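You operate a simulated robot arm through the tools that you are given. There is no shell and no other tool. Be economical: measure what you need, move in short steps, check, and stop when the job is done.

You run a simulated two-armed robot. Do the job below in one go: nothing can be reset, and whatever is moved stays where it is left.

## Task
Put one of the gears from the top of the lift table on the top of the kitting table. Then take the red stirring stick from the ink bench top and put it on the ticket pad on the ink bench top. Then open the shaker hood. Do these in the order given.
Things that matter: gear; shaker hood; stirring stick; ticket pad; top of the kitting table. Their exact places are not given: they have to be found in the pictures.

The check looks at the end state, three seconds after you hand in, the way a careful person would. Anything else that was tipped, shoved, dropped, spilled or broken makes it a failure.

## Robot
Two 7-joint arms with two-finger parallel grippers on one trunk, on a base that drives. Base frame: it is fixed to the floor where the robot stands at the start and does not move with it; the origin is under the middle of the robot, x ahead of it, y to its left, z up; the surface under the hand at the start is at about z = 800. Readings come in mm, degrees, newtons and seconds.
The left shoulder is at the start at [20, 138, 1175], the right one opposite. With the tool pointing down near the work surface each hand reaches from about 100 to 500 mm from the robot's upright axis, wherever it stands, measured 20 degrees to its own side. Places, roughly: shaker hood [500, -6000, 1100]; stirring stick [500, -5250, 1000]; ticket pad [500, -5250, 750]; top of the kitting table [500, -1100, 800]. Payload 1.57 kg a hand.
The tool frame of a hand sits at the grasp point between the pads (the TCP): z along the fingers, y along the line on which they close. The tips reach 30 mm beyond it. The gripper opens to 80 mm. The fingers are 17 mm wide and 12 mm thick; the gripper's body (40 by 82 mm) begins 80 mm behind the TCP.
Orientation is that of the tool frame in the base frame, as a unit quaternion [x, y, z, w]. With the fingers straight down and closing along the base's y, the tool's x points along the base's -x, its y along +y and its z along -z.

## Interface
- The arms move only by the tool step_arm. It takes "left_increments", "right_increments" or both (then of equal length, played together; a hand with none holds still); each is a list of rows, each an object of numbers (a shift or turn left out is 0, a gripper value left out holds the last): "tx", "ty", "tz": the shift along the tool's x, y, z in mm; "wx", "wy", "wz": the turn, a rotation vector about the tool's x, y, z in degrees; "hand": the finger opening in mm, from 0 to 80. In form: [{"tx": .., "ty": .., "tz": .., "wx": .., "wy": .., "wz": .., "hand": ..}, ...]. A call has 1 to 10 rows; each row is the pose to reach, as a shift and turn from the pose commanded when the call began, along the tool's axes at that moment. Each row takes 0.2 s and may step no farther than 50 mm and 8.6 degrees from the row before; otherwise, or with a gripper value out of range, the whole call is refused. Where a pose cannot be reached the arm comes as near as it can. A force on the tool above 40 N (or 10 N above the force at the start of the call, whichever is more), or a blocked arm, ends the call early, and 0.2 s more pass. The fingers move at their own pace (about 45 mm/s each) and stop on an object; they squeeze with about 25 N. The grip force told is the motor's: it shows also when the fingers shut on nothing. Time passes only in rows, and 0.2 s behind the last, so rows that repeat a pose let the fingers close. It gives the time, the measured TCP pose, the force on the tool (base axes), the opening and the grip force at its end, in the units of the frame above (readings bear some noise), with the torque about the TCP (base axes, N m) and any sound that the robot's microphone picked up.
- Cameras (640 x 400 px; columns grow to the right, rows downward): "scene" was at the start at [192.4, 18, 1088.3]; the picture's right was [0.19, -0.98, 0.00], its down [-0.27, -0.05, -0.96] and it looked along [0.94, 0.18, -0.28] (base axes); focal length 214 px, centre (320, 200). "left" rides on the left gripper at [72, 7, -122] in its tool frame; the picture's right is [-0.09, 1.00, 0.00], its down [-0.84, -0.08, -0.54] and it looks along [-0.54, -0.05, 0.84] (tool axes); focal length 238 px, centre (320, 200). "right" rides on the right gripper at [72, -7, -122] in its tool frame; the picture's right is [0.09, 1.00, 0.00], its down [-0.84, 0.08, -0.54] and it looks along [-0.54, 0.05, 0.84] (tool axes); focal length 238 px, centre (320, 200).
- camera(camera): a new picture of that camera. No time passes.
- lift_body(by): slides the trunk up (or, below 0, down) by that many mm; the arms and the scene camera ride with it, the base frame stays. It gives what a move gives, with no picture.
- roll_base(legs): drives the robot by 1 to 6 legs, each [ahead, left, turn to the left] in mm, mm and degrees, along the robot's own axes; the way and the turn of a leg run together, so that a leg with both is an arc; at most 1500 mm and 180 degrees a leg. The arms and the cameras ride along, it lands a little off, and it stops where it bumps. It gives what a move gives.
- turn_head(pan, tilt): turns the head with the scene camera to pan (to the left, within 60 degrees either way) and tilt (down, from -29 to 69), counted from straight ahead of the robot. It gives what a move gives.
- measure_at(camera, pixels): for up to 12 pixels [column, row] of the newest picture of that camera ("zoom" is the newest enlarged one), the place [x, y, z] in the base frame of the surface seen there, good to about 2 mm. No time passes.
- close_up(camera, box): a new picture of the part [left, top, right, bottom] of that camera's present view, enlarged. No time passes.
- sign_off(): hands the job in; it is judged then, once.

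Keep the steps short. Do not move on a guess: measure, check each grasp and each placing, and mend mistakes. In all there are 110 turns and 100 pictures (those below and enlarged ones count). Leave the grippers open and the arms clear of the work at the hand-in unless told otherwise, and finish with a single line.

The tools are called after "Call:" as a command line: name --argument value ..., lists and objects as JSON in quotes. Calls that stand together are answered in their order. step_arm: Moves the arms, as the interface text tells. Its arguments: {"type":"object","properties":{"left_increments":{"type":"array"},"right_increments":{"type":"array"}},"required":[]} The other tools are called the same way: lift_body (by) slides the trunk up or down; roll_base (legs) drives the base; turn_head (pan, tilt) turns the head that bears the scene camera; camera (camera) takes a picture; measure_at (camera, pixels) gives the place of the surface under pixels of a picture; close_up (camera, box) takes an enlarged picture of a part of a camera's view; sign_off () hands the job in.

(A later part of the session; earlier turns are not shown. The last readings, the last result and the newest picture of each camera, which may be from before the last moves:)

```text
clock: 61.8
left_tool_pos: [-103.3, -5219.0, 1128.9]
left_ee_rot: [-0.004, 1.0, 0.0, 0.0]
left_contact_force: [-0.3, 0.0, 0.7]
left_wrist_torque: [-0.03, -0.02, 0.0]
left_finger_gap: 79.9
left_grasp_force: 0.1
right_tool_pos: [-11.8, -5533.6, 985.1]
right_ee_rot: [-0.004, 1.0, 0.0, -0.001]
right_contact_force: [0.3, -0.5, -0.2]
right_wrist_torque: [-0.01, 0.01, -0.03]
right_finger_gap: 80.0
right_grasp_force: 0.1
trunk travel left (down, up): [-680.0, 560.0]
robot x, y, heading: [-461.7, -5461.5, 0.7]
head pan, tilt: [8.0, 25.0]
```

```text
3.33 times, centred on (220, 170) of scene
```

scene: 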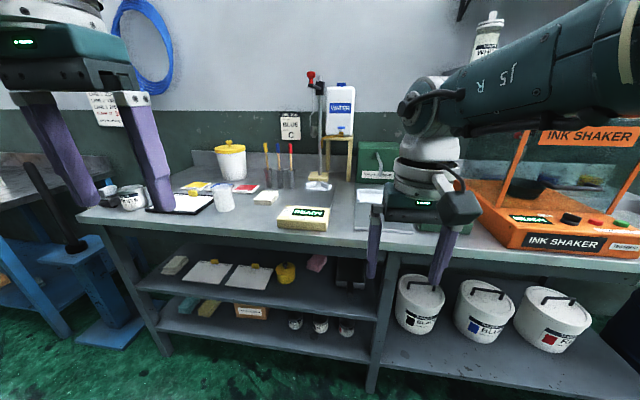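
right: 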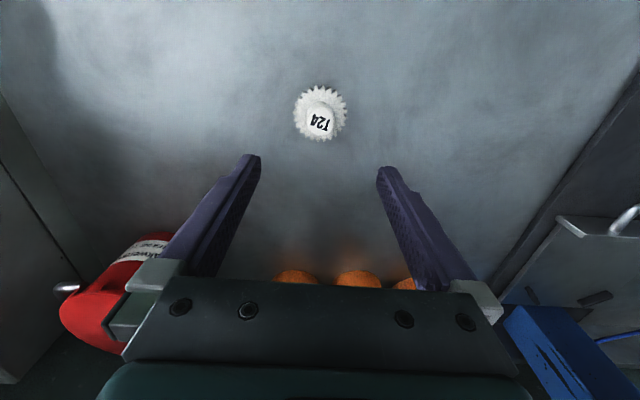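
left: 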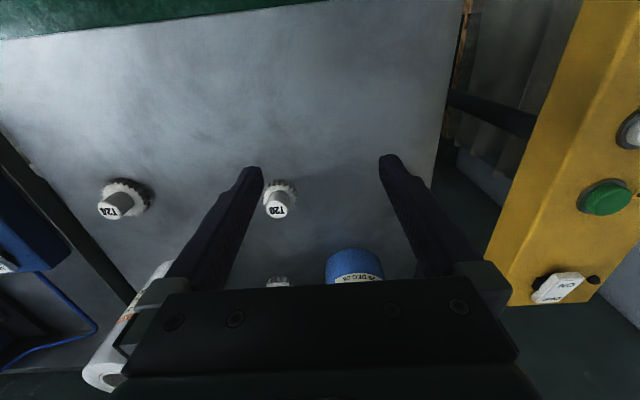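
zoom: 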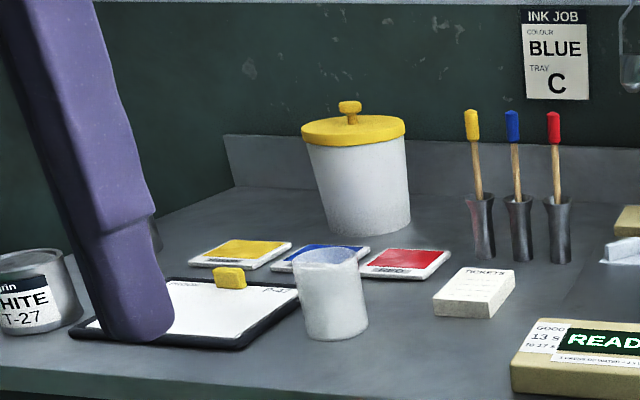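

Call:
measure_at --camera "zoom" --pixels '[[553, 115], [554, 140], [557, 165], [558, 190], [557, 203], [557, 255], [513, 130], [540, 205], [545, 230], [520, 230], [568, 205]]'

Call:
close_up --camera "scene" --box '[230, 60, 390, 240]'

Call:
measure_at --camera "zoom" --pixels '[[75, 312], [115, 315], [145, 290], [105, 286], [100, 302], [90, 330], [320, 80], [330, 200], [310, 290], [310, 60], [400, 250], [150, 345]]'

```text
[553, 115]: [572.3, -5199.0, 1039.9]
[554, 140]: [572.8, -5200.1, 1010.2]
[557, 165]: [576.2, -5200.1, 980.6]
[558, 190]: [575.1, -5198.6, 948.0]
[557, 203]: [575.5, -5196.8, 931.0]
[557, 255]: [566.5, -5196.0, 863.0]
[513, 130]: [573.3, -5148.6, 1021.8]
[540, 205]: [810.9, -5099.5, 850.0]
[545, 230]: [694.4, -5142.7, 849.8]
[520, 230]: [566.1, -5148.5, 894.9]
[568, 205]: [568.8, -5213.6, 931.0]
```

```text
2.22 times, centred on (310, 150) of scene
```

zoom: 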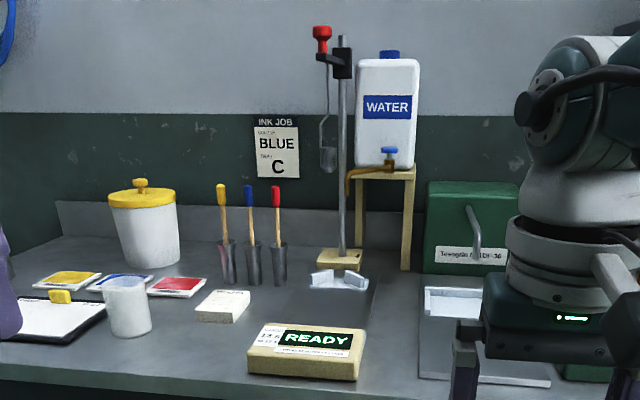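

```text
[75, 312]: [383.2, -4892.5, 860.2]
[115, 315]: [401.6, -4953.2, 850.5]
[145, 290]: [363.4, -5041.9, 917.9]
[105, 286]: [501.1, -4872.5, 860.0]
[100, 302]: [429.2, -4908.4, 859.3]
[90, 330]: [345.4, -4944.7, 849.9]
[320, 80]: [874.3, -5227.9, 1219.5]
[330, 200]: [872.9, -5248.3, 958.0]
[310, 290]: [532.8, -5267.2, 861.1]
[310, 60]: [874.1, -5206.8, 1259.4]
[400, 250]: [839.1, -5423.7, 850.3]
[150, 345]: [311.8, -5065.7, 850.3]
```

Call:
measure_at --camera "zoom" --pixels '[[213, 292], [249, 292], [198, 311], [236, 315], [222, 300], [343, 150], [342, 68], [322, 30], [327, 110], [335, 258], [330, 160], [276, 190]]'

Call:
measure_at --camera "scene" --pixels '[[250, 228], [330, 240], [150, 210], [440, 245], [540, 245]]'

```text
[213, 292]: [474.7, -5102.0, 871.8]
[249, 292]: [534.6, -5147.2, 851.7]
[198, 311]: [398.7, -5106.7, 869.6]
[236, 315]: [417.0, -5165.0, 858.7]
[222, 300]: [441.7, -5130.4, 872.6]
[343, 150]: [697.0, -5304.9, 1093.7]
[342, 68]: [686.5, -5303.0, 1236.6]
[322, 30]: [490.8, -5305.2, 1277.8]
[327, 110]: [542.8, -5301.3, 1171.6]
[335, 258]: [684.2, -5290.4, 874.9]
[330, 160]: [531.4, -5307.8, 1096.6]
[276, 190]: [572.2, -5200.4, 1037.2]
```

```text
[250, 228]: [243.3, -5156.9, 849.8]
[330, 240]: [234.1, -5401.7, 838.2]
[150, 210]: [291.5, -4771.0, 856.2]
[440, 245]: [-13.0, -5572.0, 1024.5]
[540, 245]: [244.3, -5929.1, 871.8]
```

Now it's clear: red stick stands vertical at (574, -5199), cap z 1010–1045, tube top 931; pad spans about x 400–478, y -5105…-5165, top 872. A stand with a hanging spoon at (530, -5305, 1096+) is on its right, so I'll use the left arm. Plan: grip the stick with the hand horizontal, lift, pitch down to lay it across the pad. First I pitch the left hand to horizontal here and draw the right hand back.

Call:
step_arm --left_increments '[{"tx": -20, "wy": -8.5}, {"tx": -40, "wy": -17}, {"tx": -60, "wy": -25.5}, {"tx": -80, "wy": -34}, {"tx": -100, "wy": -42.5}, {"tx": -120, "wy": -51}, {"tx": -140, "wy": -59.5}, {"tx": -160, "wy": -68}, {"tx": -180, "wy": -76.5}, {"tx": -200, "wy": -85}]' --right_increments '[{"tx": 22}, {"tx": 44}, {"tx": 66}, {"tx": 88}, {"tx": 110}, {"tx": 132}, {"tx": 154}, {"tx": 176}, {"tx": 198}, {"tx": 200}]'

Call:
camera --camera "scene"

```text
clock: 64.0
left_tool_pos: [98.0, -5206.9, 1135.0]
left_ee_rot: [0.026, 0.751, -0.029, 0.659]
left_contact_force: [0.2, 7.2, 3.3]
left_wrist_torque: [-0.04, 0.37, -0.59]
left_finger_gap: 79.7
left_grasp_force: 0.0
left hand out of reach, approached as far as the arm can: row 8, 9, 10
right_tool_pos: [-26.1, -5513.4, 964.6]
right_ee_rot: [-0.004, 1.0, -0.001, 0.0]
right_contact_force: [0.1, -1.1, 0.1]
right_wrist_torque: [0.13, -0.03, 0.03]
right_finger_gap: 80.1
right_grasp_force: 0.0
right hand out of reach, approached as far as the arm can: row 1, 2, 3, 4, 5, 6, 7, 8, 9, 10
trunk travel left (down, up): [-680.0, 560.0]
robot x, y, heading: [-462.9, -5462.8, 0.4]
head pan, tilt: [8.0, 25.0]
```

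```text
68 pictures are left
```

scene: 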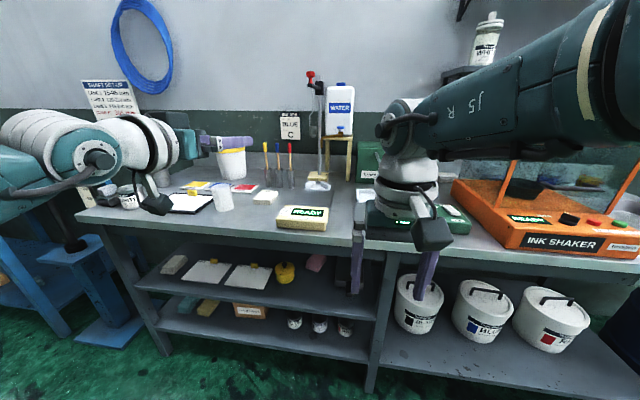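

Left hand is nearly horizontal (82°). The right arm barely moved back; I'll raise it first and re-read.

Call:
step_arm --right_increments '[{"tz": -30}, {"tz": -60}, {"tz": -90}, {"tz": -120}, {"tz": -150}]'

```text
clock: 65.2
left_tool_pos: [98.3, -5199.0, 1139.6]
left_ee_rot: [0.018, 0.747, -0.024, 0.664]
left_contact_force: [-1.0, 0.1, -0.4]
left_wrist_torque: [-0.01, -0.02, 0.0]
left_finger_gap: 79.9
left_grasp_force: 0.1
right_tool_pos: [-5.3, -5513.8, 1119.2]
right_ee_rot: [-0.005, 1.0, 0.0, 0.001]
right_contact_force: [-0.7, -0.3, 0.1]
right_wrist_torque: [0.0, -0.06, -0.01]
right_finger_gap: 80.0
right_grasp_force: 0.1
right hand out of reach, approached as far as the arm can: row 1, 2, 3, 4, 5
trunk travel left (down, up): [-680.0, 560.0]
robot x, y, heading: [-464.1, -5460.8, 0.4]
head pan, tilt: [8.0, 25.0]
```

Call:
step_arm --right_increments '[{"tx": 20}, {"tx": 40}, {"tx": 60}, {"tx": 80}, {"tx": 100}, {"tx": 120}, {"tx": 140}, {"tx": 160}]'

Call:
camera --camera "scene"

```text
clock: 67.0
left_tool_pos: [99.1, -5198.6, 1137.9]
left_ee_rot: [0.019, 0.748, -0.025, 0.663]
left_contact_force: [0.2, 0.2, -0.7]
left_wrist_torque: [-0.02, -0.02, -0.01]
left_finger_gap: 79.9
left_grasp_force: 0.0
right_tool_pos: [-168.9, -5517.0, 1116.2]
right_ee_rot: [-0.004, 1.0, 0.0, 0.0]
right_contact_force: [1.0, -0.2, -0.1]
right_wrist_torque: [0.01, 0.0, 0.0]
right_finger_gap: 80.2
right_grasp_force: 0.0
right hand out of reach, approached as far as the arm can: row 1, 2, 3
trunk travel left (down, up): [-680.0, 560.0]
robot x, y, heading: [-461.9, -5462.2, 0.5]
head pan, tilt: [8.0, 25.0]
```

```text
67 pictures are left
```

scene: 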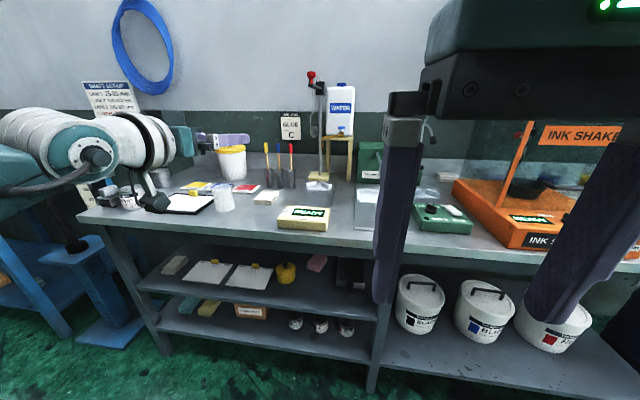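

Right hand is drawn back. Now lower the trunk 128 mm so the left hand is at stick height, finish its pitch and set its opening to 44.

Call:
lift_body --by -128

Call:
step_arm --left_increments '[{"hand": 44, "wy": -3}, {"hand": 44, "wy": -5}, {"hand": 44, "wy": -5}]'

```text
clock: 68.6
left_tool_pos: [99.3, -5198.3, 1009.8]
left_ee_rot: [0.018, 0.748, -0.025, 0.663]
left_contact_force: [-0.7, -0.3, -0.1]
left_wrist_torque: [0.0, -0.01, -0.01]
left_finger_gap: 80.0
left_grasp_force: 0.0
right_tool_pos: [-166.2, -5517.0, 988.1]
right_ee_rot: [-0.004, 1.0, 0.001, -0.001]
right_contact_force: [-0.4, 0.3, -0.6]
right_wrist_torque: [0.01, -0.01, -0.02]
right_finger_gap: 80.3
right_grasp_force: 0.0
trunk travel left (down, up): [-552.0, 688.0]
robot x, y, heading: [-459.4, -5461.0, 0.4]
head pan, tilt: [8.0, 25.0]
```

```text
clock: 69.4
left_tool_pos: [97.3, -5197.3, 1011.4]
left_ee_rot: [0.017, 0.719, -0.026, 0.694]
left_contact_force: [0.3, 0.1, -0.2]
left_wrist_torque: [-0.03, 0.03, -0.02]
left_finger_gap: 44.1
left_grasp_force: 0.1
right_tool_pos: [-166.6, -5517.3, 989.4]
right_ee_rot: [-0.005, 1.0, 0.0, 0.0]
right_contact_force: [0.6, -0.1, 0.1]
right_wrist_torque: [-0.03, -0.01, -0.01]
right_finger_gap: 80.3
right_grasp_force: 0.0
trunk travel left (down, up): [-552.0, 688.0]
robot x, y, heading: [-462.8, -5462.4, 0.5]
head pan, tilt: [8.0, 25.0]
```

The left hand now points forward level, TCP (97, -5197, 1011). I'll narrow the opening to 34 to pass the blue stick, and drive forward 380, then check.

Call:
step_arm --left_increments '[{"hand": 34}, {"hand": 34}]'

Call:
roll_base --legs '[[380, 0, 0]]'

Call:
camera --camera "scene"

Call:
camera --camera "left"

```text
clock: 70.0
left_tool_pos: [97.2, -5198.9, 1010.0]
left_ee_rot: [0.018, 0.718, -0.026, 0.695]
left_contact_force: [1.2, 0.3, -0.1]
left_wrist_torque: [-0.01, -0.05, 0.0]
left_finger_gap: 34.0
left_grasp_force: 0.0
right_tool_pos: [-167.0, -5517.7, 989.4]
right_ee_rot: [-0.005, 1.0, 0.0, 0.0]
right_contact_force: [0.1, 0.1, 0.4]
right_wrist_torque: [0.0, -0.01, 0.01]
right_finger_gap: 79.9
right_grasp_force: 0.0
trunk travel left (down, up): [-552.0, 688.0]
robot x, y, heading: [-463.5, -5461.9, 0.8]
head pan, tilt: [8.0, 25.0]
```

```text
clock: 72.4
left_tool_pos: [483.5, -5194.8, 1010.6]
left_ee_rot: [0.017, 0.719, -0.025, 0.695]
left_contact_force: [0.1, -0.6, -0.7]
left_wrist_torque: [-0.05, 0.0, 0.03]
left_finger_gap: 34.0
left_grasp_force: 0.2
right_tool_pos: [218.6, -5514.0, 988.3]
right_ee_rot: [-0.004, 1.0, 0.0, 0.001]
right_contact_force: [-0.2, -0.1, -0.3]
right_wrist_torque: [0.01, 0.0, 0.03]
right_finger_gap: 80.1
right_grasp_force: 0.1
trunk travel left (down, up): [-552.0, 688.0]
robot x, y, heading: [-79.2, -5459.4, 0.4]
head pan, tilt: [8.0, 25.0]
```

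```text
66 pictures are left
```

scene: 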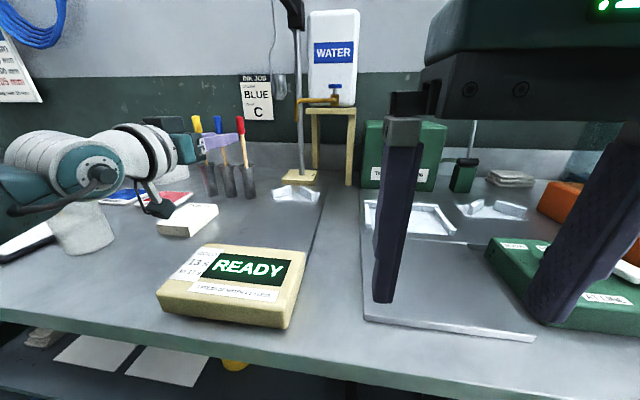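

```text
65 pictures are left
```

left: 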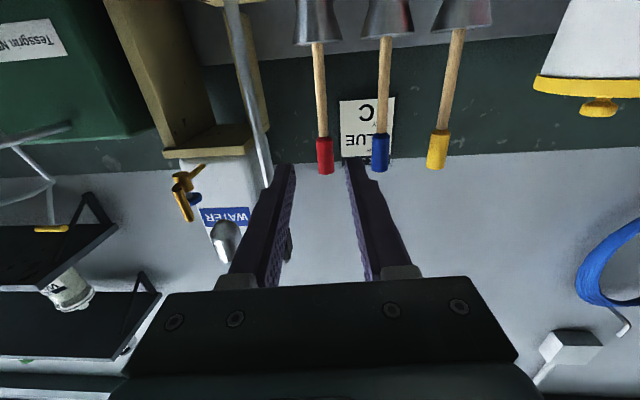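

Call:
measure_at --camera "left" --pixels '[[325, 160], [325, 140], [322, 110], [318, 60], [380, 150], [283, 200], [353, 200], [232, 235]]'

Call:
measure_at --camera "scene" --pixels '[[240, 125], [243, 150], [247, 180], [222, 125], [280, 85], [272, 40], [300, 100]]'

```text
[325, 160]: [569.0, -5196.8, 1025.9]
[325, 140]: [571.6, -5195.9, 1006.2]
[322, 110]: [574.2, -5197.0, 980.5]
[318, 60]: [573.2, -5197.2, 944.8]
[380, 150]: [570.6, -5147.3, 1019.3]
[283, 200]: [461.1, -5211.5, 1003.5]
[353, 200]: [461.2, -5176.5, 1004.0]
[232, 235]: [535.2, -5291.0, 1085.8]
```

```text
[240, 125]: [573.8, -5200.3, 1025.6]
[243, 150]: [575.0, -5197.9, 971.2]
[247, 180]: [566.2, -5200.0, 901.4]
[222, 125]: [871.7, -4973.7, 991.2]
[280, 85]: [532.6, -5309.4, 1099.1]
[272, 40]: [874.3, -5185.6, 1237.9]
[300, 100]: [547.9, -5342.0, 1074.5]
```

Stick axis at about (577, -5198). I'll advance the left hand along its fingers by 40 and see whether the arm reaches.

Call:
step_arm --left_increments '[{"tz": 15}, {"tz": 30}, {"tz": 40}, {"tz": 40}]'

```text
clock: 73.4
left_tool_pos: [522.4, -5198.4, 1008.5]
left_ee_rot: [0.018, 0.718, -0.026, 0.695]
left_contact_force: [0.1, 0.4, 0.4]
left_wrist_torque: [-0.01, -0.02, -0.01]
left_finger_gap: 33.7
left_grasp_force: 0.0
right_tool_pos: [217.5, -5515.2, 988.3]
right_ee_rot: [-0.004, 1.0, 0.0, 0.0]
right_contact_force: [-1.3, -0.7, 0.5]
right_wrist_torque: [0.01, -0.02, 0.01]
right_finger_gap: 79.9
right_grasp_force: 0.0
trunk travel left (down, up): [-552.0, 688.0]
robot x, y, heading: [-76.1, -5456.4, 0.3]
head pan, tilt: [8.0, 25.0]
```

Call:
step_arm --left_increments '[{"tz": 15, "ty": 1}, {"tz": 30, "ty": 2}, {"tz": 40, "ty": 2}, {"tz": 40, "ty": 2}]'

Call:
camera --camera "left"

Call:
close_up --camera "scene" --box '[120, 90, 320, 240]'

```text
clock: 74.4
left_tool_pos: [563.2, -5199.6, 1008.0]
left_ee_rot: [0.018, 0.718, -0.026, 0.695]
left_contact_force: [-0.7, 0.6, -0.5]
left_wrist_torque: [0.0, -0.02, 0.02]
left_finger_gap: 33.9
left_grasp_force: 0.1
right_tool_pos: [217.1, -5514.3, 988.8]
right_ee_rot: [-0.005, 1.0, -0.001, -0.001]
right_contact_force: [-0.8, -0.2, 1.0]
right_wrist_torque: [-0.01, 0.01, 0.0]
right_finger_gap: 80.0
right_grasp_force: 0.1
trunk travel left (down, up): [-552.0, 688.0]
robot x, y, heading: [-76.3, -5455.4, 0.3]
head pan, tilt: [8.0, 25.0]
```

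```text
64 pictures are left
```

left: 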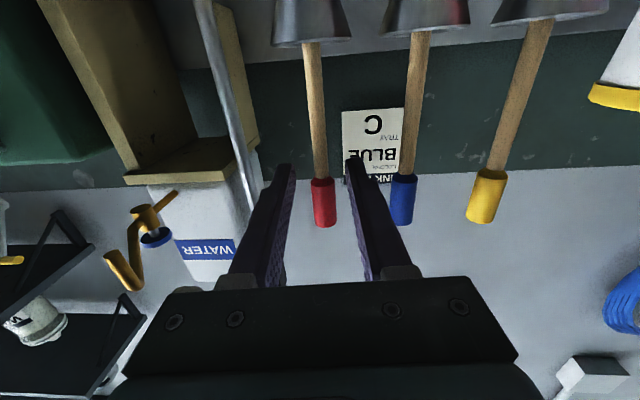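

```text
2.67 times, centred on (220, 165) of scene
```

zoom: 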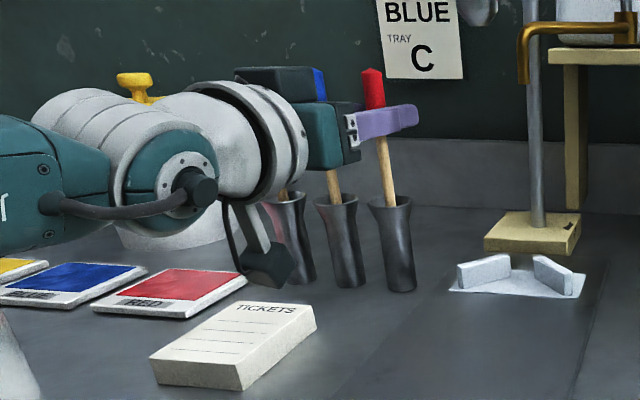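

The stick stands between the fingers, at the bottom edge of its cap. I'll raise 18 mm to hold the cap fully, then close.

Call:
lift_body --by 18

Call:
step_arm --left_increments '[{"hand": 25}, {"hand": 15}, {"hand": 5}, {"hand": 5}, {"hand": 5}]'

Call:
close_up --camera "scene" --box '[120, 90, 320, 240]'

```text
clock: 75.1
left_tool_pos: [564.5, -5198.1, 1025.5]
left_ee_rot: [0.017, 0.718, -0.025, 0.695]
left_contact_force: [-0.6, 0.4, -0.1]
left_wrist_torque: [0.0, -0.01, 0.03]
left_finger_gap: 34.0
left_grasp_force: 0.1
right_tool_pos: [217.7, -5514.6, 1005.5]
right_ee_rot: [-0.004, 1.0, 0.0, 0.0]
right_contact_force: [-0.5, -0.7, 0.2]
right_wrist_torque: [0.02, 0.02, -0.01]
right_finger_gap: 80.1
right_grasp_force: 0.1
trunk travel left (down, up): [-570.0, 670.0]
robot x, y, heading: [-79.6, -5460.5, 0.2]
head pan, tilt: [8.0, 25.0]
```

```text
clock: 76.3
left_tool_pos: [563.5, -5198.5, 1025.5]
left_ee_rot: [0.018, 0.718, -0.026, 0.696]
left_contact_force: [-0.7, 0.6, 0.7]
left_wrist_torque: [0.02, -0.04, 0.02]
left_finger_gap: 14.1
left_grasp_force: 25.6
right_tool_pos: [217.8, -5513.5, 1006.6]
right_ee_rot: [-0.004, 1.0, 0.0, 0.001]
right_contact_force: [0.3, 0.5, -0.3]
right_wrist_torque: [-0.02, 0.02, -0.02]
right_finger_gap: 79.9
right_grasp_force: 0.0
trunk travel left (down, up): [-570.0, 670.0]
robot x, y, heading: [-78.8, -5455.5, 0.4]
head pan, tilt: [8.0, 25.0]
```

```text
2.67 times, centred on (220, 165) of scene
```

zoom: 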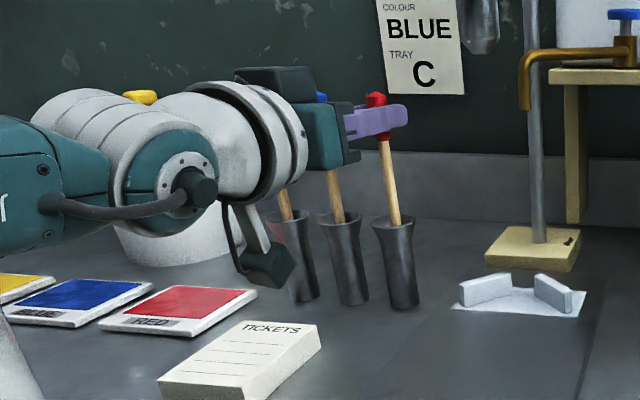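

The cap is held at 14.1 mm with 25 N. I'll lift the trunk 30 mm and check the stick comes along.

Call:
lift_body --by 30

Call:
lift_body --by 85

Call:
camera --camera "scene"

```text
clock: 77.0
left_tool_pos: [563.6, -5198.9, 1055.9]
left_ee_rot: [0.018, 0.718, -0.026, 0.695]
left_contact_force: [0.6, -0.1, 0.9]
left_wrist_torque: [0.0, 0.01, 0.02]
left_finger_gap: 14.3
left_grasp_force: 24.9
right_tool_pos: [218.0, -5514.8, 1036.9]
right_ee_rot: [-0.005, 1.0, 0.0, 0.001]
right_contact_force: [0.2, 0.2, 0.3]
right_wrist_torque: [0.0, 0.01, -0.01]
right_finger_gap: 80.0
right_grasp_force: 0.0
trunk travel left (down, up): [-600.0, 640.0]
robot x, y, heading: [-76.3, -5459.4, 0.3]
head pan, tilt: [8.0, 25.0]
```

```text
clock: 78.2
left_tool_pos: [563.4, -5198.1, 1141.1]
left_ee_rot: [0.018, 0.718, -0.026, 0.695]
left_contact_force: [1.2, 1.2, -0.8]
left_wrist_torque: [0.01, -0.02, 0.01]
left_finger_gap: 14.2
left_grasp_force: 25.1
right_tool_pos: [217.3, -5514.7, 1121.7]
right_ee_rot: [-0.004, 1.0, 0.0, -0.001]
right_contact_force: [0.4, -1.1, 0.0]
right_wrist_torque: [0.0, 0.0, -0.04]
right_finger_gap: 80.0
right_grasp_force: 0.1
trunk travel left (down, up): [-685.0, 556.0]
robot x, y, heading: [-82.8, -5458.2, 0.4]
head pan, tilt: [8.0, 25.0]
```

```text
61 pictures are left
```

scene: 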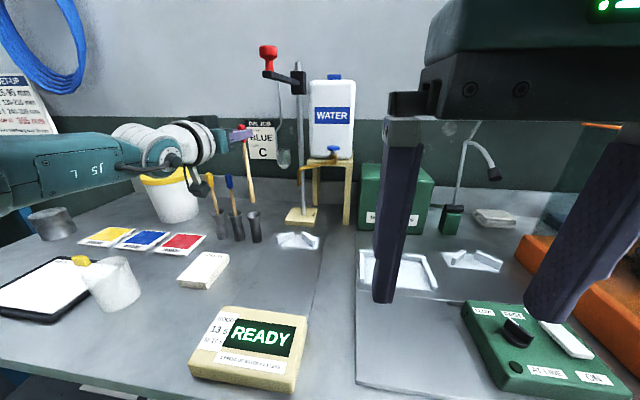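

Call:
measure_at --camera "scene" --pixels '[[252, 200], [248, 165], [244, 130], [254, 213], [252, 190]]'

Call:
close_up --camera "scene" --box '[200, 110, 300, 250]'

```text
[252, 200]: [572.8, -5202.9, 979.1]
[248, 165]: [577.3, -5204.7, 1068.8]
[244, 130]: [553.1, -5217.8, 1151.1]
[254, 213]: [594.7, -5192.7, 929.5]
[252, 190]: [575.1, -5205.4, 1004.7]
```

```text
2.86 times, centred on (250, 180) of scene
```

zoom: 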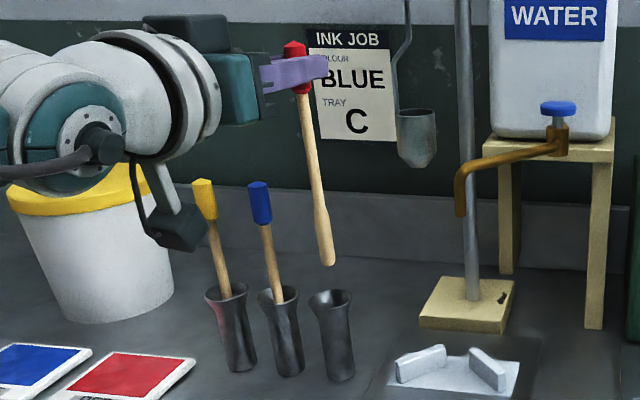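

The stick hangs free, bottom at about z 972 (169 below TCP), so its total length is about 190. Now I'll pitch the left hand down while drawing it back 150 mm, over free space.

Call:
step_arm --left_increments '[{"tz": -20, "wy": 8.5}, {"tz": -40, "wy": 17}, {"tz": -60, "wy": 25.5}, {"tz": -80, "wy": 34}, {"tz": -100, "wy": 42.5}, {"tz": -120, "wy": 51}, {"tz": -130, "wy": 59.5}, {"tz": -140, "wy": 68}, {"tz": -150, "wy": 76.5}, {"tz": -150, "wy": 85}]'

Call:
camera --camera "scene"

Call:
camera --camera "left"

```text
clock: 80.5
left_tool_pos: [414.3, -5190.1, 1146.0]
left_ee_rot: [0.031, 0.997, -0.008, 0.076]
left_contact_force: [-0.6, -0.4, -0.3]
left_wrist_torque: [0.02, -0.03, -0.01]
left_finger_gap: 14.4
left_grasp_force: 24.8
left hand out of reach, approached as far as the arm can: row 10
right_tool_pos: [218.5, -5514.6, 1121.2]
right_ee_rot: [-0.005, 1.0, -0.001, 0.0]
right_contact_force: [-1.0, 0.1, -0.1]
right_wrist_torque: [0.0, 0.01, -0.03]
right_finger_gap: 80.2
right_grasp_force: 0.0
trunk travel left (down, up): [-685.0, 556.0]
robot x, y, heading: [-81.3, -5457.4, 0.5]
head pan, tilt: [8.0, 25.0]
```

```text
59 pictures are left
```

scene: 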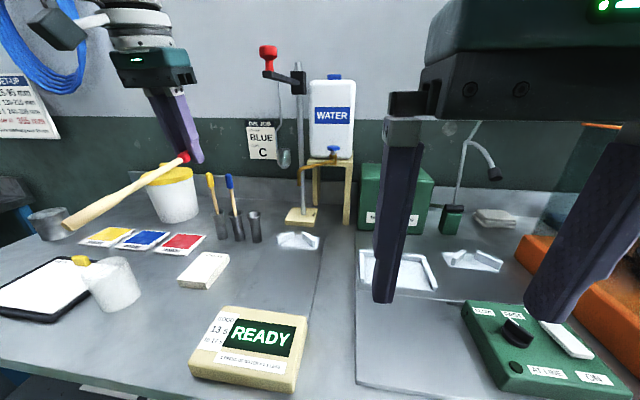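

```text
58 pictures are left
```

left: 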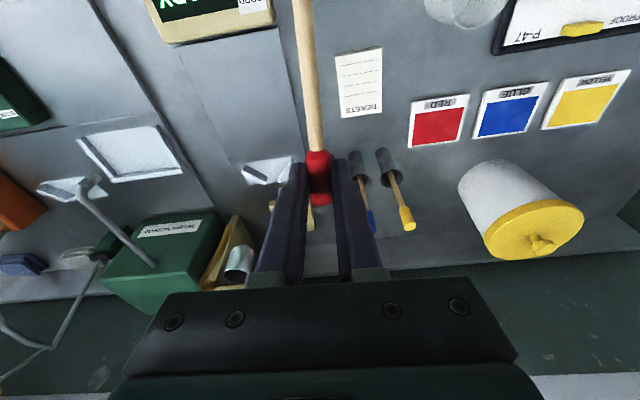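

The stick is now near-level under the left hand. Before lowering, I'll bring the right hand up and back so it stays clear of the bench.

Call:
step_arm --right_increments '[{"tz": -35, "tx": 20}, {"tz": -70, "tx": 40}, {"tz": -105, "tx": 60}, {"tz": -140, "tx": 80}, {"tz": -175, "tx": 90}, {"tz": -200, "tx": 90}]'

Call:
roll_base --legs '[[0, 55, 0], [70, 0, 0]]'

```text
clock: 81.4
left_tool_pos: [413.2, -5190.1, 1145.7]
left_ee_rot: [0.03, 0.997, -0.009, 0.076]
left_contact_force: [0.8, -0.4, 0.1]
left_wrist_torque: [0.01, 0.02, 0.01]
left_finger_gap: 14.0
left_grasp_force: 25.3
right_tool_pos: [133.4, -5521.6, 1194.2]
right_ee_rot: [0.002, 0.995, -0.022, -0.096]
right_contact_force: [8.8, -2.0, -17.6]
right_wrist_torque: [0.22, 0.48, 0.03]
right_finger_gap: 79.8
right_grasp_force: 0.1
trunk travel left (down, up): [-685.0, 556.0]
robot x, y, heading: [-81.5, -5458.7, 0.5]
head pan, tilt: [8.0, 25.0]
stopped in row 4 (right hand): the force on the tool passed its limit at 116 N (the readings are from after the stop); the commanded pose is now the measured one
```

```text
clock: 83.0
left_tool_pos: [476.8, -5136.2, 1146.2]
left_ee_rot: [0.029, 0.997, -0.009, 0.077]
left_contact_force: [0.2, -0.8, 0.0]
left_wrist_torque: [0.04, -0.02, 0.01]
left_finger_gap: 14.2
left_grasp_force: 25.2
right_tool_pos: [198.9, -5465.0, 1193.9]
right_ee_rot: [0.001, 0.995, -0.021, -0.096]
right_contact_force: [0.9, 1.1, -2.4]
right_wrist_torque: [-0.14, 0.08, -0.05]
right_finger_gap: 80.1
right_grasp_force: 0.0
trunk travel left (down, up): [-685.0, 556.0]
robot x, y, heading: [-14.4, -5404.4, 0.6]
head pan, tilt: [8.0, 25.0]
stopped in leg 2: the force on the tool passed its limit at 41 N (the readings are from after the stop); the commanded pose is now the measured one
```

The right hand touched something, likely the robot's own head. I'll look.

Call:
camera --camera "scene"

Call:
camera --camera "right"

```text
57 pictures are left
```

scene: 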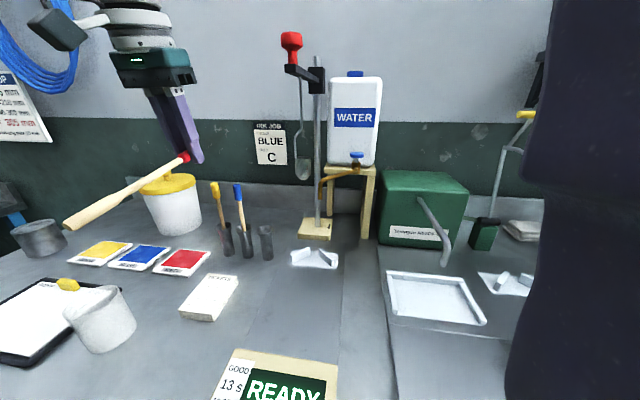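

```text
56 pictures are left
```

right: 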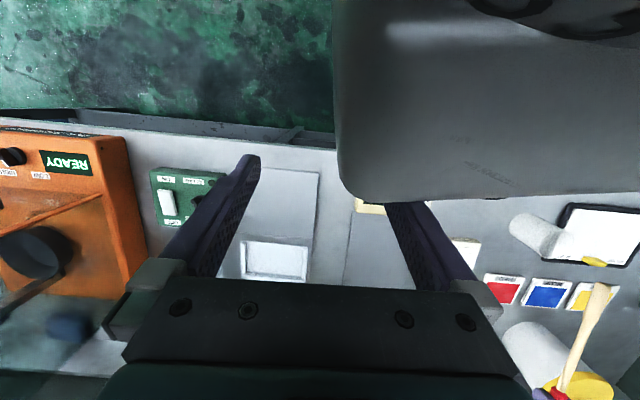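

Confirmed: its inner finger rests against my own head. I'll move the right hand 120 mm to the right, clear of it.

Call:
step_arm --right_increments '[{"ty": -30}, {"ty": -60}, {"ty": -90}, {"ty": -120}, {"ty": -120}]'

Call:
camera --camera "scene"

```text
clock: 83.8
left_tool_pos: [477.9, -5133.9, 1146.2]
left_ee_rot: [0.029, 0.997, -0.009, 0.077]
left_contact_force: [0.7, -0.3, -0.1]
left_wrist_torque: [-0.03, -0.01, -0.01]
left_finger_gap: 14.3
left_grasp_force: 24.7
right_tool_pos: [180.8, -5551.9, 1168.0]
right_ee_rot: [-0.007, 0.984, -0.089, -0.156]
right_contact_force: [1.3, -0.6, -0.5]
right_wrist_torque: [-0.01, 0.0, 0.02]
right_finger_gap: 79.9
right_grasp_force: 0.0
trunk travel left (down, up): [-685.0, 556.0]
robot x, y, heading: [-15.1, -5403.6, 0.5]
head pan, tilt: [8.0, 25.0]
stopped in row 3 (right hand): the arm was blocked; the commanded pose is now the measured one
```

```text
55 pictures are left
```

scene: 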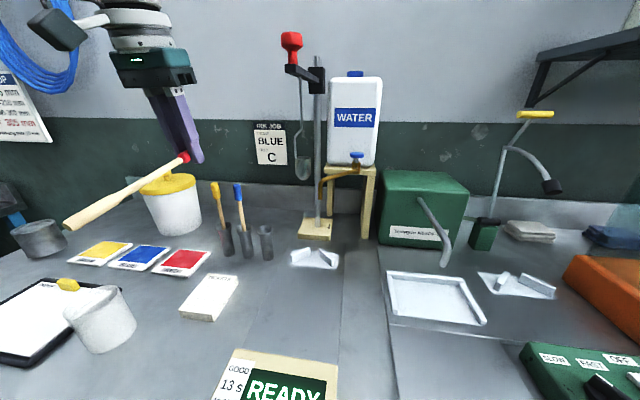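

The right hand is clear of the head now. The stick is over the pad's line at y -5134. I'll lower the trunk 180 and then level the stick.

Call:
lift_body --by -180

Call:
step_arm --left_increments '[{"wy": 5}, {"wy": 10}, {"wy": 10}]'

Call:
camera --camera "scene"

Call:
camera --camera "left"

```text
clock: 85.8
left_tool_pos: [477.2, -5133.7, 965.3]
left_ee_rot: [0.029, 0.997, -0.008, 0.077]
left_contact_force: [-0.5, -0.3, 0.0]
left_wrist_torque: [0.0, 0.03, 0.01]
left_finger_gap: 14.4
left_grasp_force: 25.4
right_tool_pos: [181.6, -5552.0, 988.0]
right_ee_rot: [-0.008, 0.984, -0.089, -0.157]
right_contact_force: [0.3, 0.0, 0.2]
right_wrist_torque: [-0.01, 0.0, 0.03]
right_finger_gap: 79.9
right_grasp_force: 0.0
trunk travel left (down, up): [-505.0, 736.0]
robot x, y, heading: [-10.9, -5403.9, 0.5]
head pan, tilt: [8.0, 25.0]
```

```text
clock: 86.5
left_tool_pos: [444.2, -5149.7, 978.1]
left_ee_rot: [0.03, 1.0, -0.005, -0.008]
left_contact_force: [-0.8, 0.5, -0.2]
left_wrist_torque: [-0.03, 0.01, 0.01]
left_finger_gap: 14.4
left_grasp_force: 24.7
left hand out of reach, approached as far as the arm can: row 1, 2, 3
right_tool_pos: [180.9, -5551.3, 988.0]
right_ee_rot: [-0.007, 0.984, -0.089, -0.156]
right_contact_force: [0.5, 0.3, -0.3]
right_wrist_torque: [-0.02, 0.02, -0.01]
right_finger_gap: 80.0
right_grasp_force: 0.0
trunk travel left (down, up): [-505.0, 736.0]
robot x, y, heading: [-14.2, -5407.0, 0.5]
head pan, tilt: [8.0, 25.0]
```

```text
54 pictures are left
```

scene: 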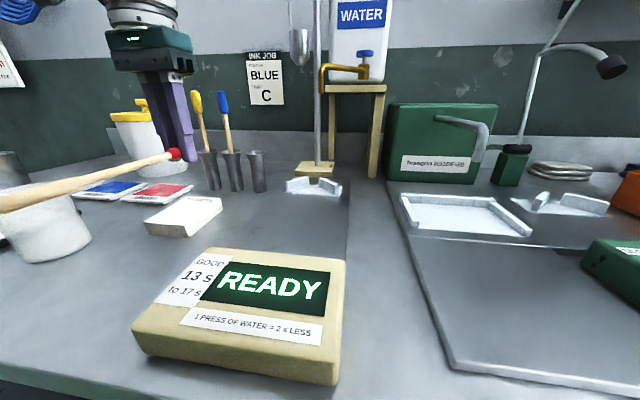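

```text
53 pictures are left
```

left: 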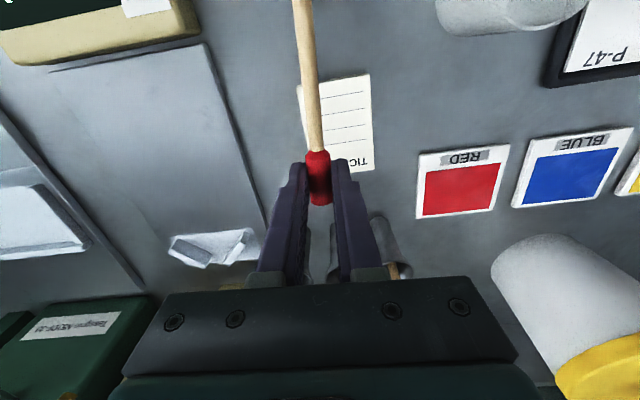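

Full forward extension is short of reach. Instead I'll lay the stick across the pad along y, with the cap end to the right at about y -5215. I'll move the hand right and back, and start turning it about the vertical, all at z ~970 (clear of everything nearby).

Call:
step_arm --left_increments '[{"tx": 10, "ty": -25, "wy": 10}, {"tx": 20, "ty": -50, "wy": 10}, {"tx": 35, "ty": -81, "wy": 10}]'

```text
refused: row 1 steps farther than a row can; nothing moved
```

Call:
step_arm --left_increments '[{"tx": 10, "ty": -25}, {"tx": 20, "ty": -50}, {"tx": 35, "ty": -81}]'

```text
clock: 87.3
left_tool_pos: [403.6, -5231.5, 977.6]
left_ee_rot: [0.03, 0.999, -0.007, -0.01]
left_contact_force: [0.3, -0.5, 0.2]
left_wrist_torque: [-0.03, 0.02, -0.01]
left_finger_gap: 14.1
left_grasp_force: 25.0
right_tool_pos: [181.0, -5553.8, 988.5]
right_ee_rot: [-0.007, 0.984, -0.089, -0.157]
right_contact_force: [-0.1, -0.5, -0.3]
right_wrist_torque: [-0.02, 0.02, 0.02]
right_finger_gap: 79.9
right_grasp_force: 0.0
trunk travel left (down, up): [-505.0, 736.0]
robot x, y, heading: [-12.0, -5403.5, 0.7]
head pan, tilt: [8.0, 25.0]
```

At (404, -5232) now. I'll turn the hand about its axis by +85° while easing to (435, -5216).

Call:
step_arm --left_increments '[{"tx": -3, "ty": 2, "wz": 8.5}, {"tx": -6, "ty": 3, "wz": 17}, {"tx": -9, "ty": 5, "wz": 25.5}, {"tx": -12, "ty": 6, "wz": 34}, {"tx": -15, "ty": 8, "wz": 42.5}, {"tx": -18, "ty": 10, "wz": 51}, {"tx": -21, "ty": 11, "wz": 59.5}, {"tx": -24, "ty": 13, "wz": 68}, {"tx": -28, "ty": 15, "wz": 76.5}, {"tx": -31, "ty": 16, "wz": 85}]'

Call:
camera --camera "scene"

Call:
camera --camera "left"

```text
clock: 89.5
left_tool_pos: [233.5, -5328.9, 968.6]
left_ee_rot: [0.693, 0.721, 0.002, 0.011]
left_contact_force: [0.0, -0.4, 0.1]
left_wrist_torque: [0.07, -0.03, 0.01]
left_finger_gap: 14.1
left_grasp_force: 25.0
left hand out of reach, approached as far as the arm can: row 4, 5, 6, 7, 8, 9, 10
right_tool_pos: [179.3, -5554.3, 988.6]
right_ee_rot: [-0.007, 0.983, -0.09, -0.157]
right_contact_force: [-0.3, -0.1, 0.3]
right_wrist_torque: [0.04, 0.03, -0.03]
right_finger_gap: 80.0
right_grasp_force: 0.0
trunk travel left (down, up): [-505.0, 736.0]
robot x, y, heading: [-12.2, -5404.7, 0.4]
head pan, tilt: [8.0, 25.0]
```

```text
52 pictures are left
```

scene: 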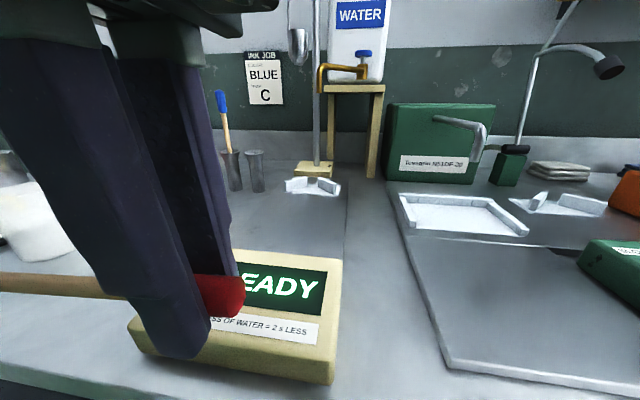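

```text
51 pictures are left
```

left: 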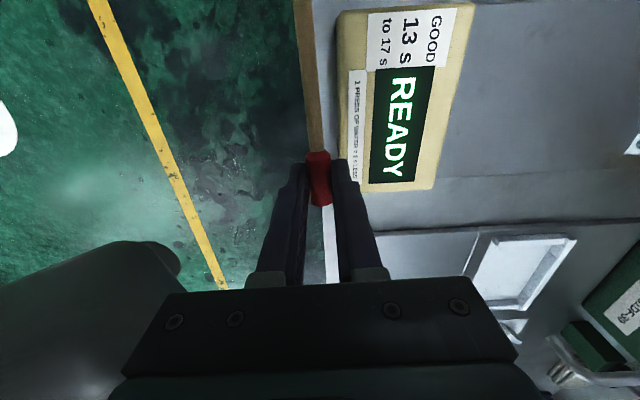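

The hand has turned but was pulled in to (234, -5329). I'll extend it forward (tool y) again and see how far it gets.

Call:
step_arm --left_increments '[{"ty": 25, "tx": 10}, {"ty": 50, "tx": 25}, {"ty": 75, "tx": 40}, {"ty": 100, "tx": 55}, {"ty": 125, "tx": 70}, {"ty": 150, "tx": 85}, {"ty": 175, "tx": 100}, {"ty": 200, "tx": 114}]'

```text
clock: 91.5
left_tool_pos: [200.3, -5270.3, 972.7]
left_ee_rot: [0.695, 0.716, -0.011, -0.067]
left_contact_force: [0.3, -0.1, -0.4]
left_wrist_torque: [-0.02, 0.02, -0.01]
left_finger_gap: 14.3
left_grasp_force: 24.6
left hand out of reach, approached as far as the arm can: row 1, 2, 3, 4, 5, 6, 7, 8
right_tool_pos: [181.4, -5552.4, 988.3]
right_ee_rot: [-0.007, 0.984, -0.09, -0.156]
right_contact_force: [0.4, 0.2, 0.7]
right_wrist_torque: [-0.03, 0.05, 0.01]
right_finger_gap: 79.9
right_grasp_force: 0.1
trunk travel left (down, up): [-505.0, 736.0]
robot x, y, heading: [-11.5, -5404.3, 0.6]
head pan, tilt: [8.0, 25.0]
stopped in row 8 (left hand): the arm was blocked; the commanded pose is now the measured one
```

That turn puts the arm in a poor configuration. I'll unwind it exactly, back to about (404, -5232) with the stick pointing toward me.

Call:
step_arm --left_increments '[{"tx": 3, "ty": 20, "tz": -2, "wy": -0.8, "wz": -8.46}, {"tx": 7, "ty": 41, "tz": -5, "wy": -1.6, "wz": -16.9}, {"tx": 10, "ty": 61, "tz": -7, "wy": -2.4, "wz": -25.4}, {"tx": 13, "ty": 82, "tz": -10, "wy": -3.2, "wz": -33.8}, {"tx": 16, "ty": 102, "tz": -12, "wy": -4, "wz": -42.3}, {"tx": 20, "ty": 122, "tz": -15, "wy": -4.8, "wz": -50.7}, {"tx": 23, "ty": 143, "tz": -17, "wy": -5.6, "wz": -59.2}, {"tx": 26, "ty": 163, "tz": -20, "wy": -6.5, "wz": -67.6}, {"tx": 30, "ty": 184, "tz": -22, "wy": -7.3, "wz": -76.1}, {"tx": 33, "ty": 204, "tz": -25, "wy": -8.1, "wz": -84.6}]'

Call:
camera --camera "left"

```text
clock: 93.8
left_tool_pos: [404.6, -5232.3, 978.7]
left_ee_rot: [0.029, 0.999, -0.008, -0.011]
left_contact_force: [-0.1, 0.4, 0.0]
left_wrist_torque: [0.0, 0.02, -0.02]
left_finger_gap: 14.2
left_grasp_force: 25.5
right_tool_pos: [180.9, -5552.1, 989.0]
right_ee_rot: [-0.007, 0.984, -0.09, -0.155]
right_contact_force: [0.2, 1.0, 0.2]
right_wrist_torque: [0.0, 0.03, 0.01]
right_finger_gap: 80.1
right_grasp_force: 0.1
trunk travel left (down, up): [-505.0, 736.0]
robot x, y, heading: [-13.3, -5404.4, 0.5]
head pan, tilt: [8.0, 25.0]
```

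```text
50 pictures are left
```

left: 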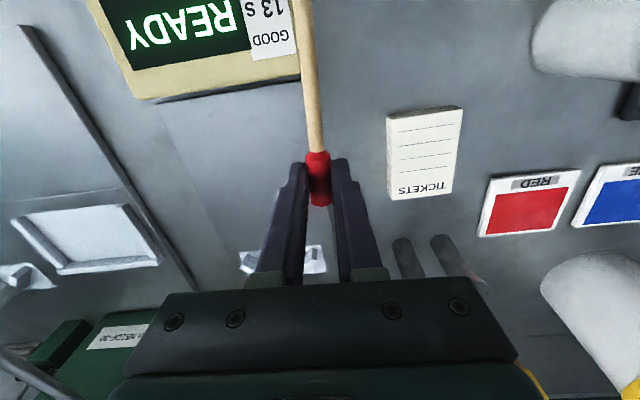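

Restored. I'll try turning the other way (stick's free end swinging to the right), in place.

Call:
step_arm --left_increments '[{"wz": -8.5}, {"wz": -17}, {"wz": -25.5}, {"wz": -34}, {"wz": -42.5}, {"wz": -51}, {"wz": -59.5}, {"wz": -68}, {"wz": -76.5}, {"wz": -85}]'

Call:
measure_at --camera "left" --pixels '[[482, 232], [484, 180], [560, 172], [570, 225], [390, 118], [461, 108], [453, 193], [396, 200], [530, 60], [560, 290], [404, 250]]'

```text
clock: 96.0
left_tool_pos: [405.4, -5232.0, 979.7]
left_ee_rot: [-0.655, 0.756, 0.001, -0.013]
left_contact_force: [-0.9, 1.0, 0.0]
left_wrist_torque: [0.01, 0.01, 0.02]
left_finger_gap: 14.3
left_grasp_force: 25.1
right_tool_pos: [181.3, -5552.8, 987.9]
right_ee_rot: [-0.007, 0.984, -0.089, -0.156]
right_contact_force: [0.0, -0.2, 0.4]
right_wrist_torque: [0.0, 0.01, -0.01]
right_finger_gap: 79.8
right_grasp_force: 0.1
trunk travel left (down, up): [-505.0, 736.0]
robot x, y, heading: [-13.4, -5401.9, 0.6]
head pan, tilt: [8.0, 25.0]
```

```text
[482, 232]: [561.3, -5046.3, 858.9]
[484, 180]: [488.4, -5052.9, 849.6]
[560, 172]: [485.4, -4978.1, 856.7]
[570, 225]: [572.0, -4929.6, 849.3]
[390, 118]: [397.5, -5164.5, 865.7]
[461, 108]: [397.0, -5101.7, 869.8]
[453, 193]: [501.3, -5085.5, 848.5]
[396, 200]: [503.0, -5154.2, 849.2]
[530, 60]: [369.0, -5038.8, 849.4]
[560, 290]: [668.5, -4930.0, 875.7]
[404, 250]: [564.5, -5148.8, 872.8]
```

That worked: the stick now points right (−y). The target is TCP about (447, -5056), so the stick's middle lies over the pad. I'll drive left 150 mm at this height.

Call:
roll_base --legs '[[0, 150, 0]]'

Call:
camera --camera "scene"

```text
clock: 97.3
left_tool_pos: [404.1, -5083.5, 979.4]
left_ee_rot: [-0.653, 0.757, 0.001, -0.013]
left_contact_force: [-0.4, -0.6, -0.8]
left_wrist_torque: [-0.01, 0.0, -0.02]
left_finger_gap: 14.4
left_grasp_force: 25.2
right_tool_pos: [180.1, -5402.5, 987.8]
right_ee_rot: [-0.008, 0.984, -0.089, -0.156]
right_contact_force: [-0.1, -0.2, 0.2]
right_wrist_torque: [-0.02, 0.03, 0.0]
right_finger_gap: 79.9
right_grasp_force: 0.1
trunk travel left (down, up): [-505.0, 736.0]
robot x, y, heading: [-12.9, -5258.3, 0.2]
head pan, tilt: [8.0, 25.0]
```

```text
49 pictures are left
```

scene: 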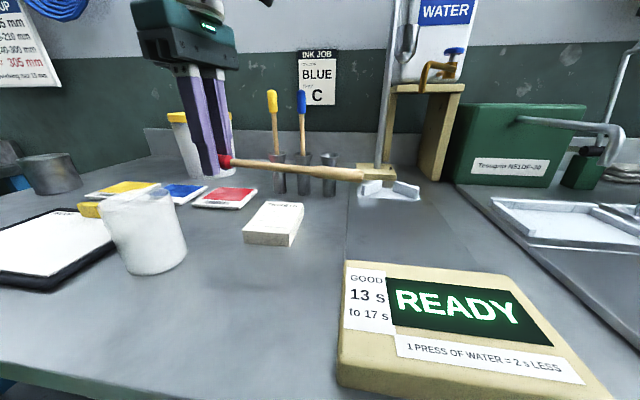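

Call:
step_arm --left_increments '[{"tx": -11, "ty": -13}, {"tx": -22, "ty": -26}, {"tx": -33, "ty": -38.6}, {"tx": -33, "ty": -38.6}]'

Call:
close_up --camera "scene" --box '[140, 90, 400, 260]'

```text
clock: 98.3
left_tool_pos: [445.4, -5057.6, 977.6]
left_ee_rot: [-0.654, 0.757, 0.001, -0.011]
left_contact_force: [0.2, -0.4, -0.4]
left_wrist_torque: [0.02, -0.01, -0.01]
left_finger_gap: 14.4
left_grasp_force: 25.1
right_tool_pos: [179.7, -5403.7, 988.5]
right_ee_rot: [-0.008, 0.984, -0.089, -0.157]
right_contact_force: [0.8, 0.4, 0.7]
right_wrist_torque: [0.03, 0.04, 0.04]
right_finger_gap: 80.0
right_grasp_force: 0.0
trunk travel left (down, up): [-505.0, 736.0]
robot x, y, heading: [-19.5, -5255.3, 0.6]
head pan, tilt: [8.0, 25.0]
```

```text
2.35 times, centred on (270, 175) of scene
```

zoom: 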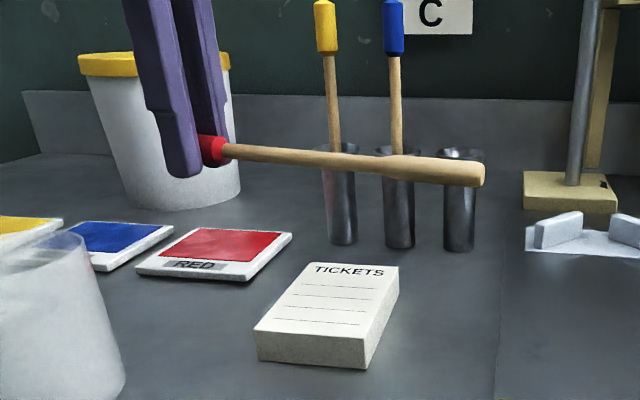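

Call:
measure_at --camera "zoom" --pixels '[[215, 148], [240, 152], [330, 160], [400, 168], [470, 173], [480, 175], [330, 300], [310, 360], [390, 285], [170, 165], [196, 160]]'

```text
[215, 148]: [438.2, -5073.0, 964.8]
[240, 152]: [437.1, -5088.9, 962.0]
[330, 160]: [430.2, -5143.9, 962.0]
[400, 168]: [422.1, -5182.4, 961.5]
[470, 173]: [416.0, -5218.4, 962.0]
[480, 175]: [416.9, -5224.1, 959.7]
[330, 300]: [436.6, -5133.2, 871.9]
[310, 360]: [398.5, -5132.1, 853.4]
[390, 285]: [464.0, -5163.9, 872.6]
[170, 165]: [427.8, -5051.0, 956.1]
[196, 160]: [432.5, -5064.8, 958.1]
```

The stick is level, its axis about 961.5, centred over the pad. Lowering 78 mm.

Call:
lift_body --by -78

Call:
camera --camera "scene"

Call:
close_up --camera "scene" --box '[140, 90, 400, 260]'

```text
clock: 99.5
left_tool_pos: [445.3, -5058.1, 900.6]
left_ee_rot: [-0.653, 0.757, 0.001, -0.014]
left_contact_force: [0.0, -0.1, -0.4]
left_wrist_torque: [-0.04, 0.0, 0.0]
left_finger_gap: 14.3
left_grasp_force: 24.3
right_tool_pos: [179.6, -5402.4, 909.8]
right_ee_rot: [-0.007, 0.984, -0.089, -0.156]
right_contact_force: [0.4, 0.0, 0.5]
right_wrist_torque: [-0.02, 0.02, 0.01]
right_finger_gap: 80.0
right_grasp_force: 0.1
trunk travel left (down, up): [-427.0, 814.0]
robot x, y, heading: [-13.1, -5255.0, 0.8]
head pan, tilt: [8.0, 25.0]
```

```text
47 pictures are left
```

scene: 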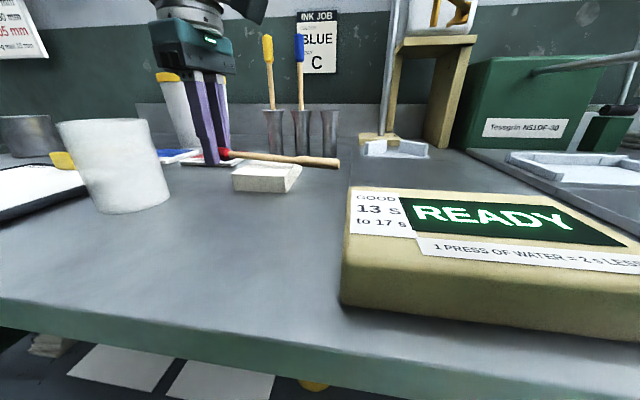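

```text
2.35 times, centred on (270, 175) of scene
```

zoom: 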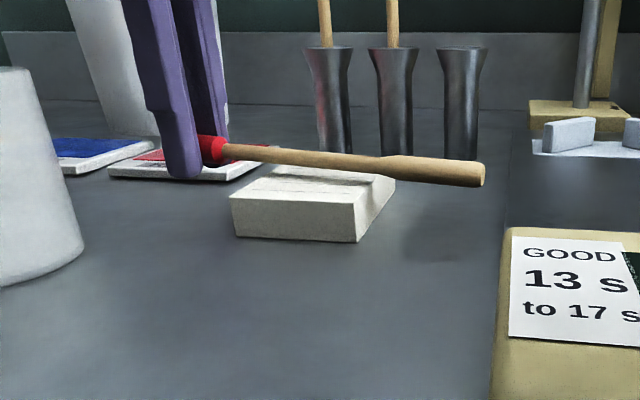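

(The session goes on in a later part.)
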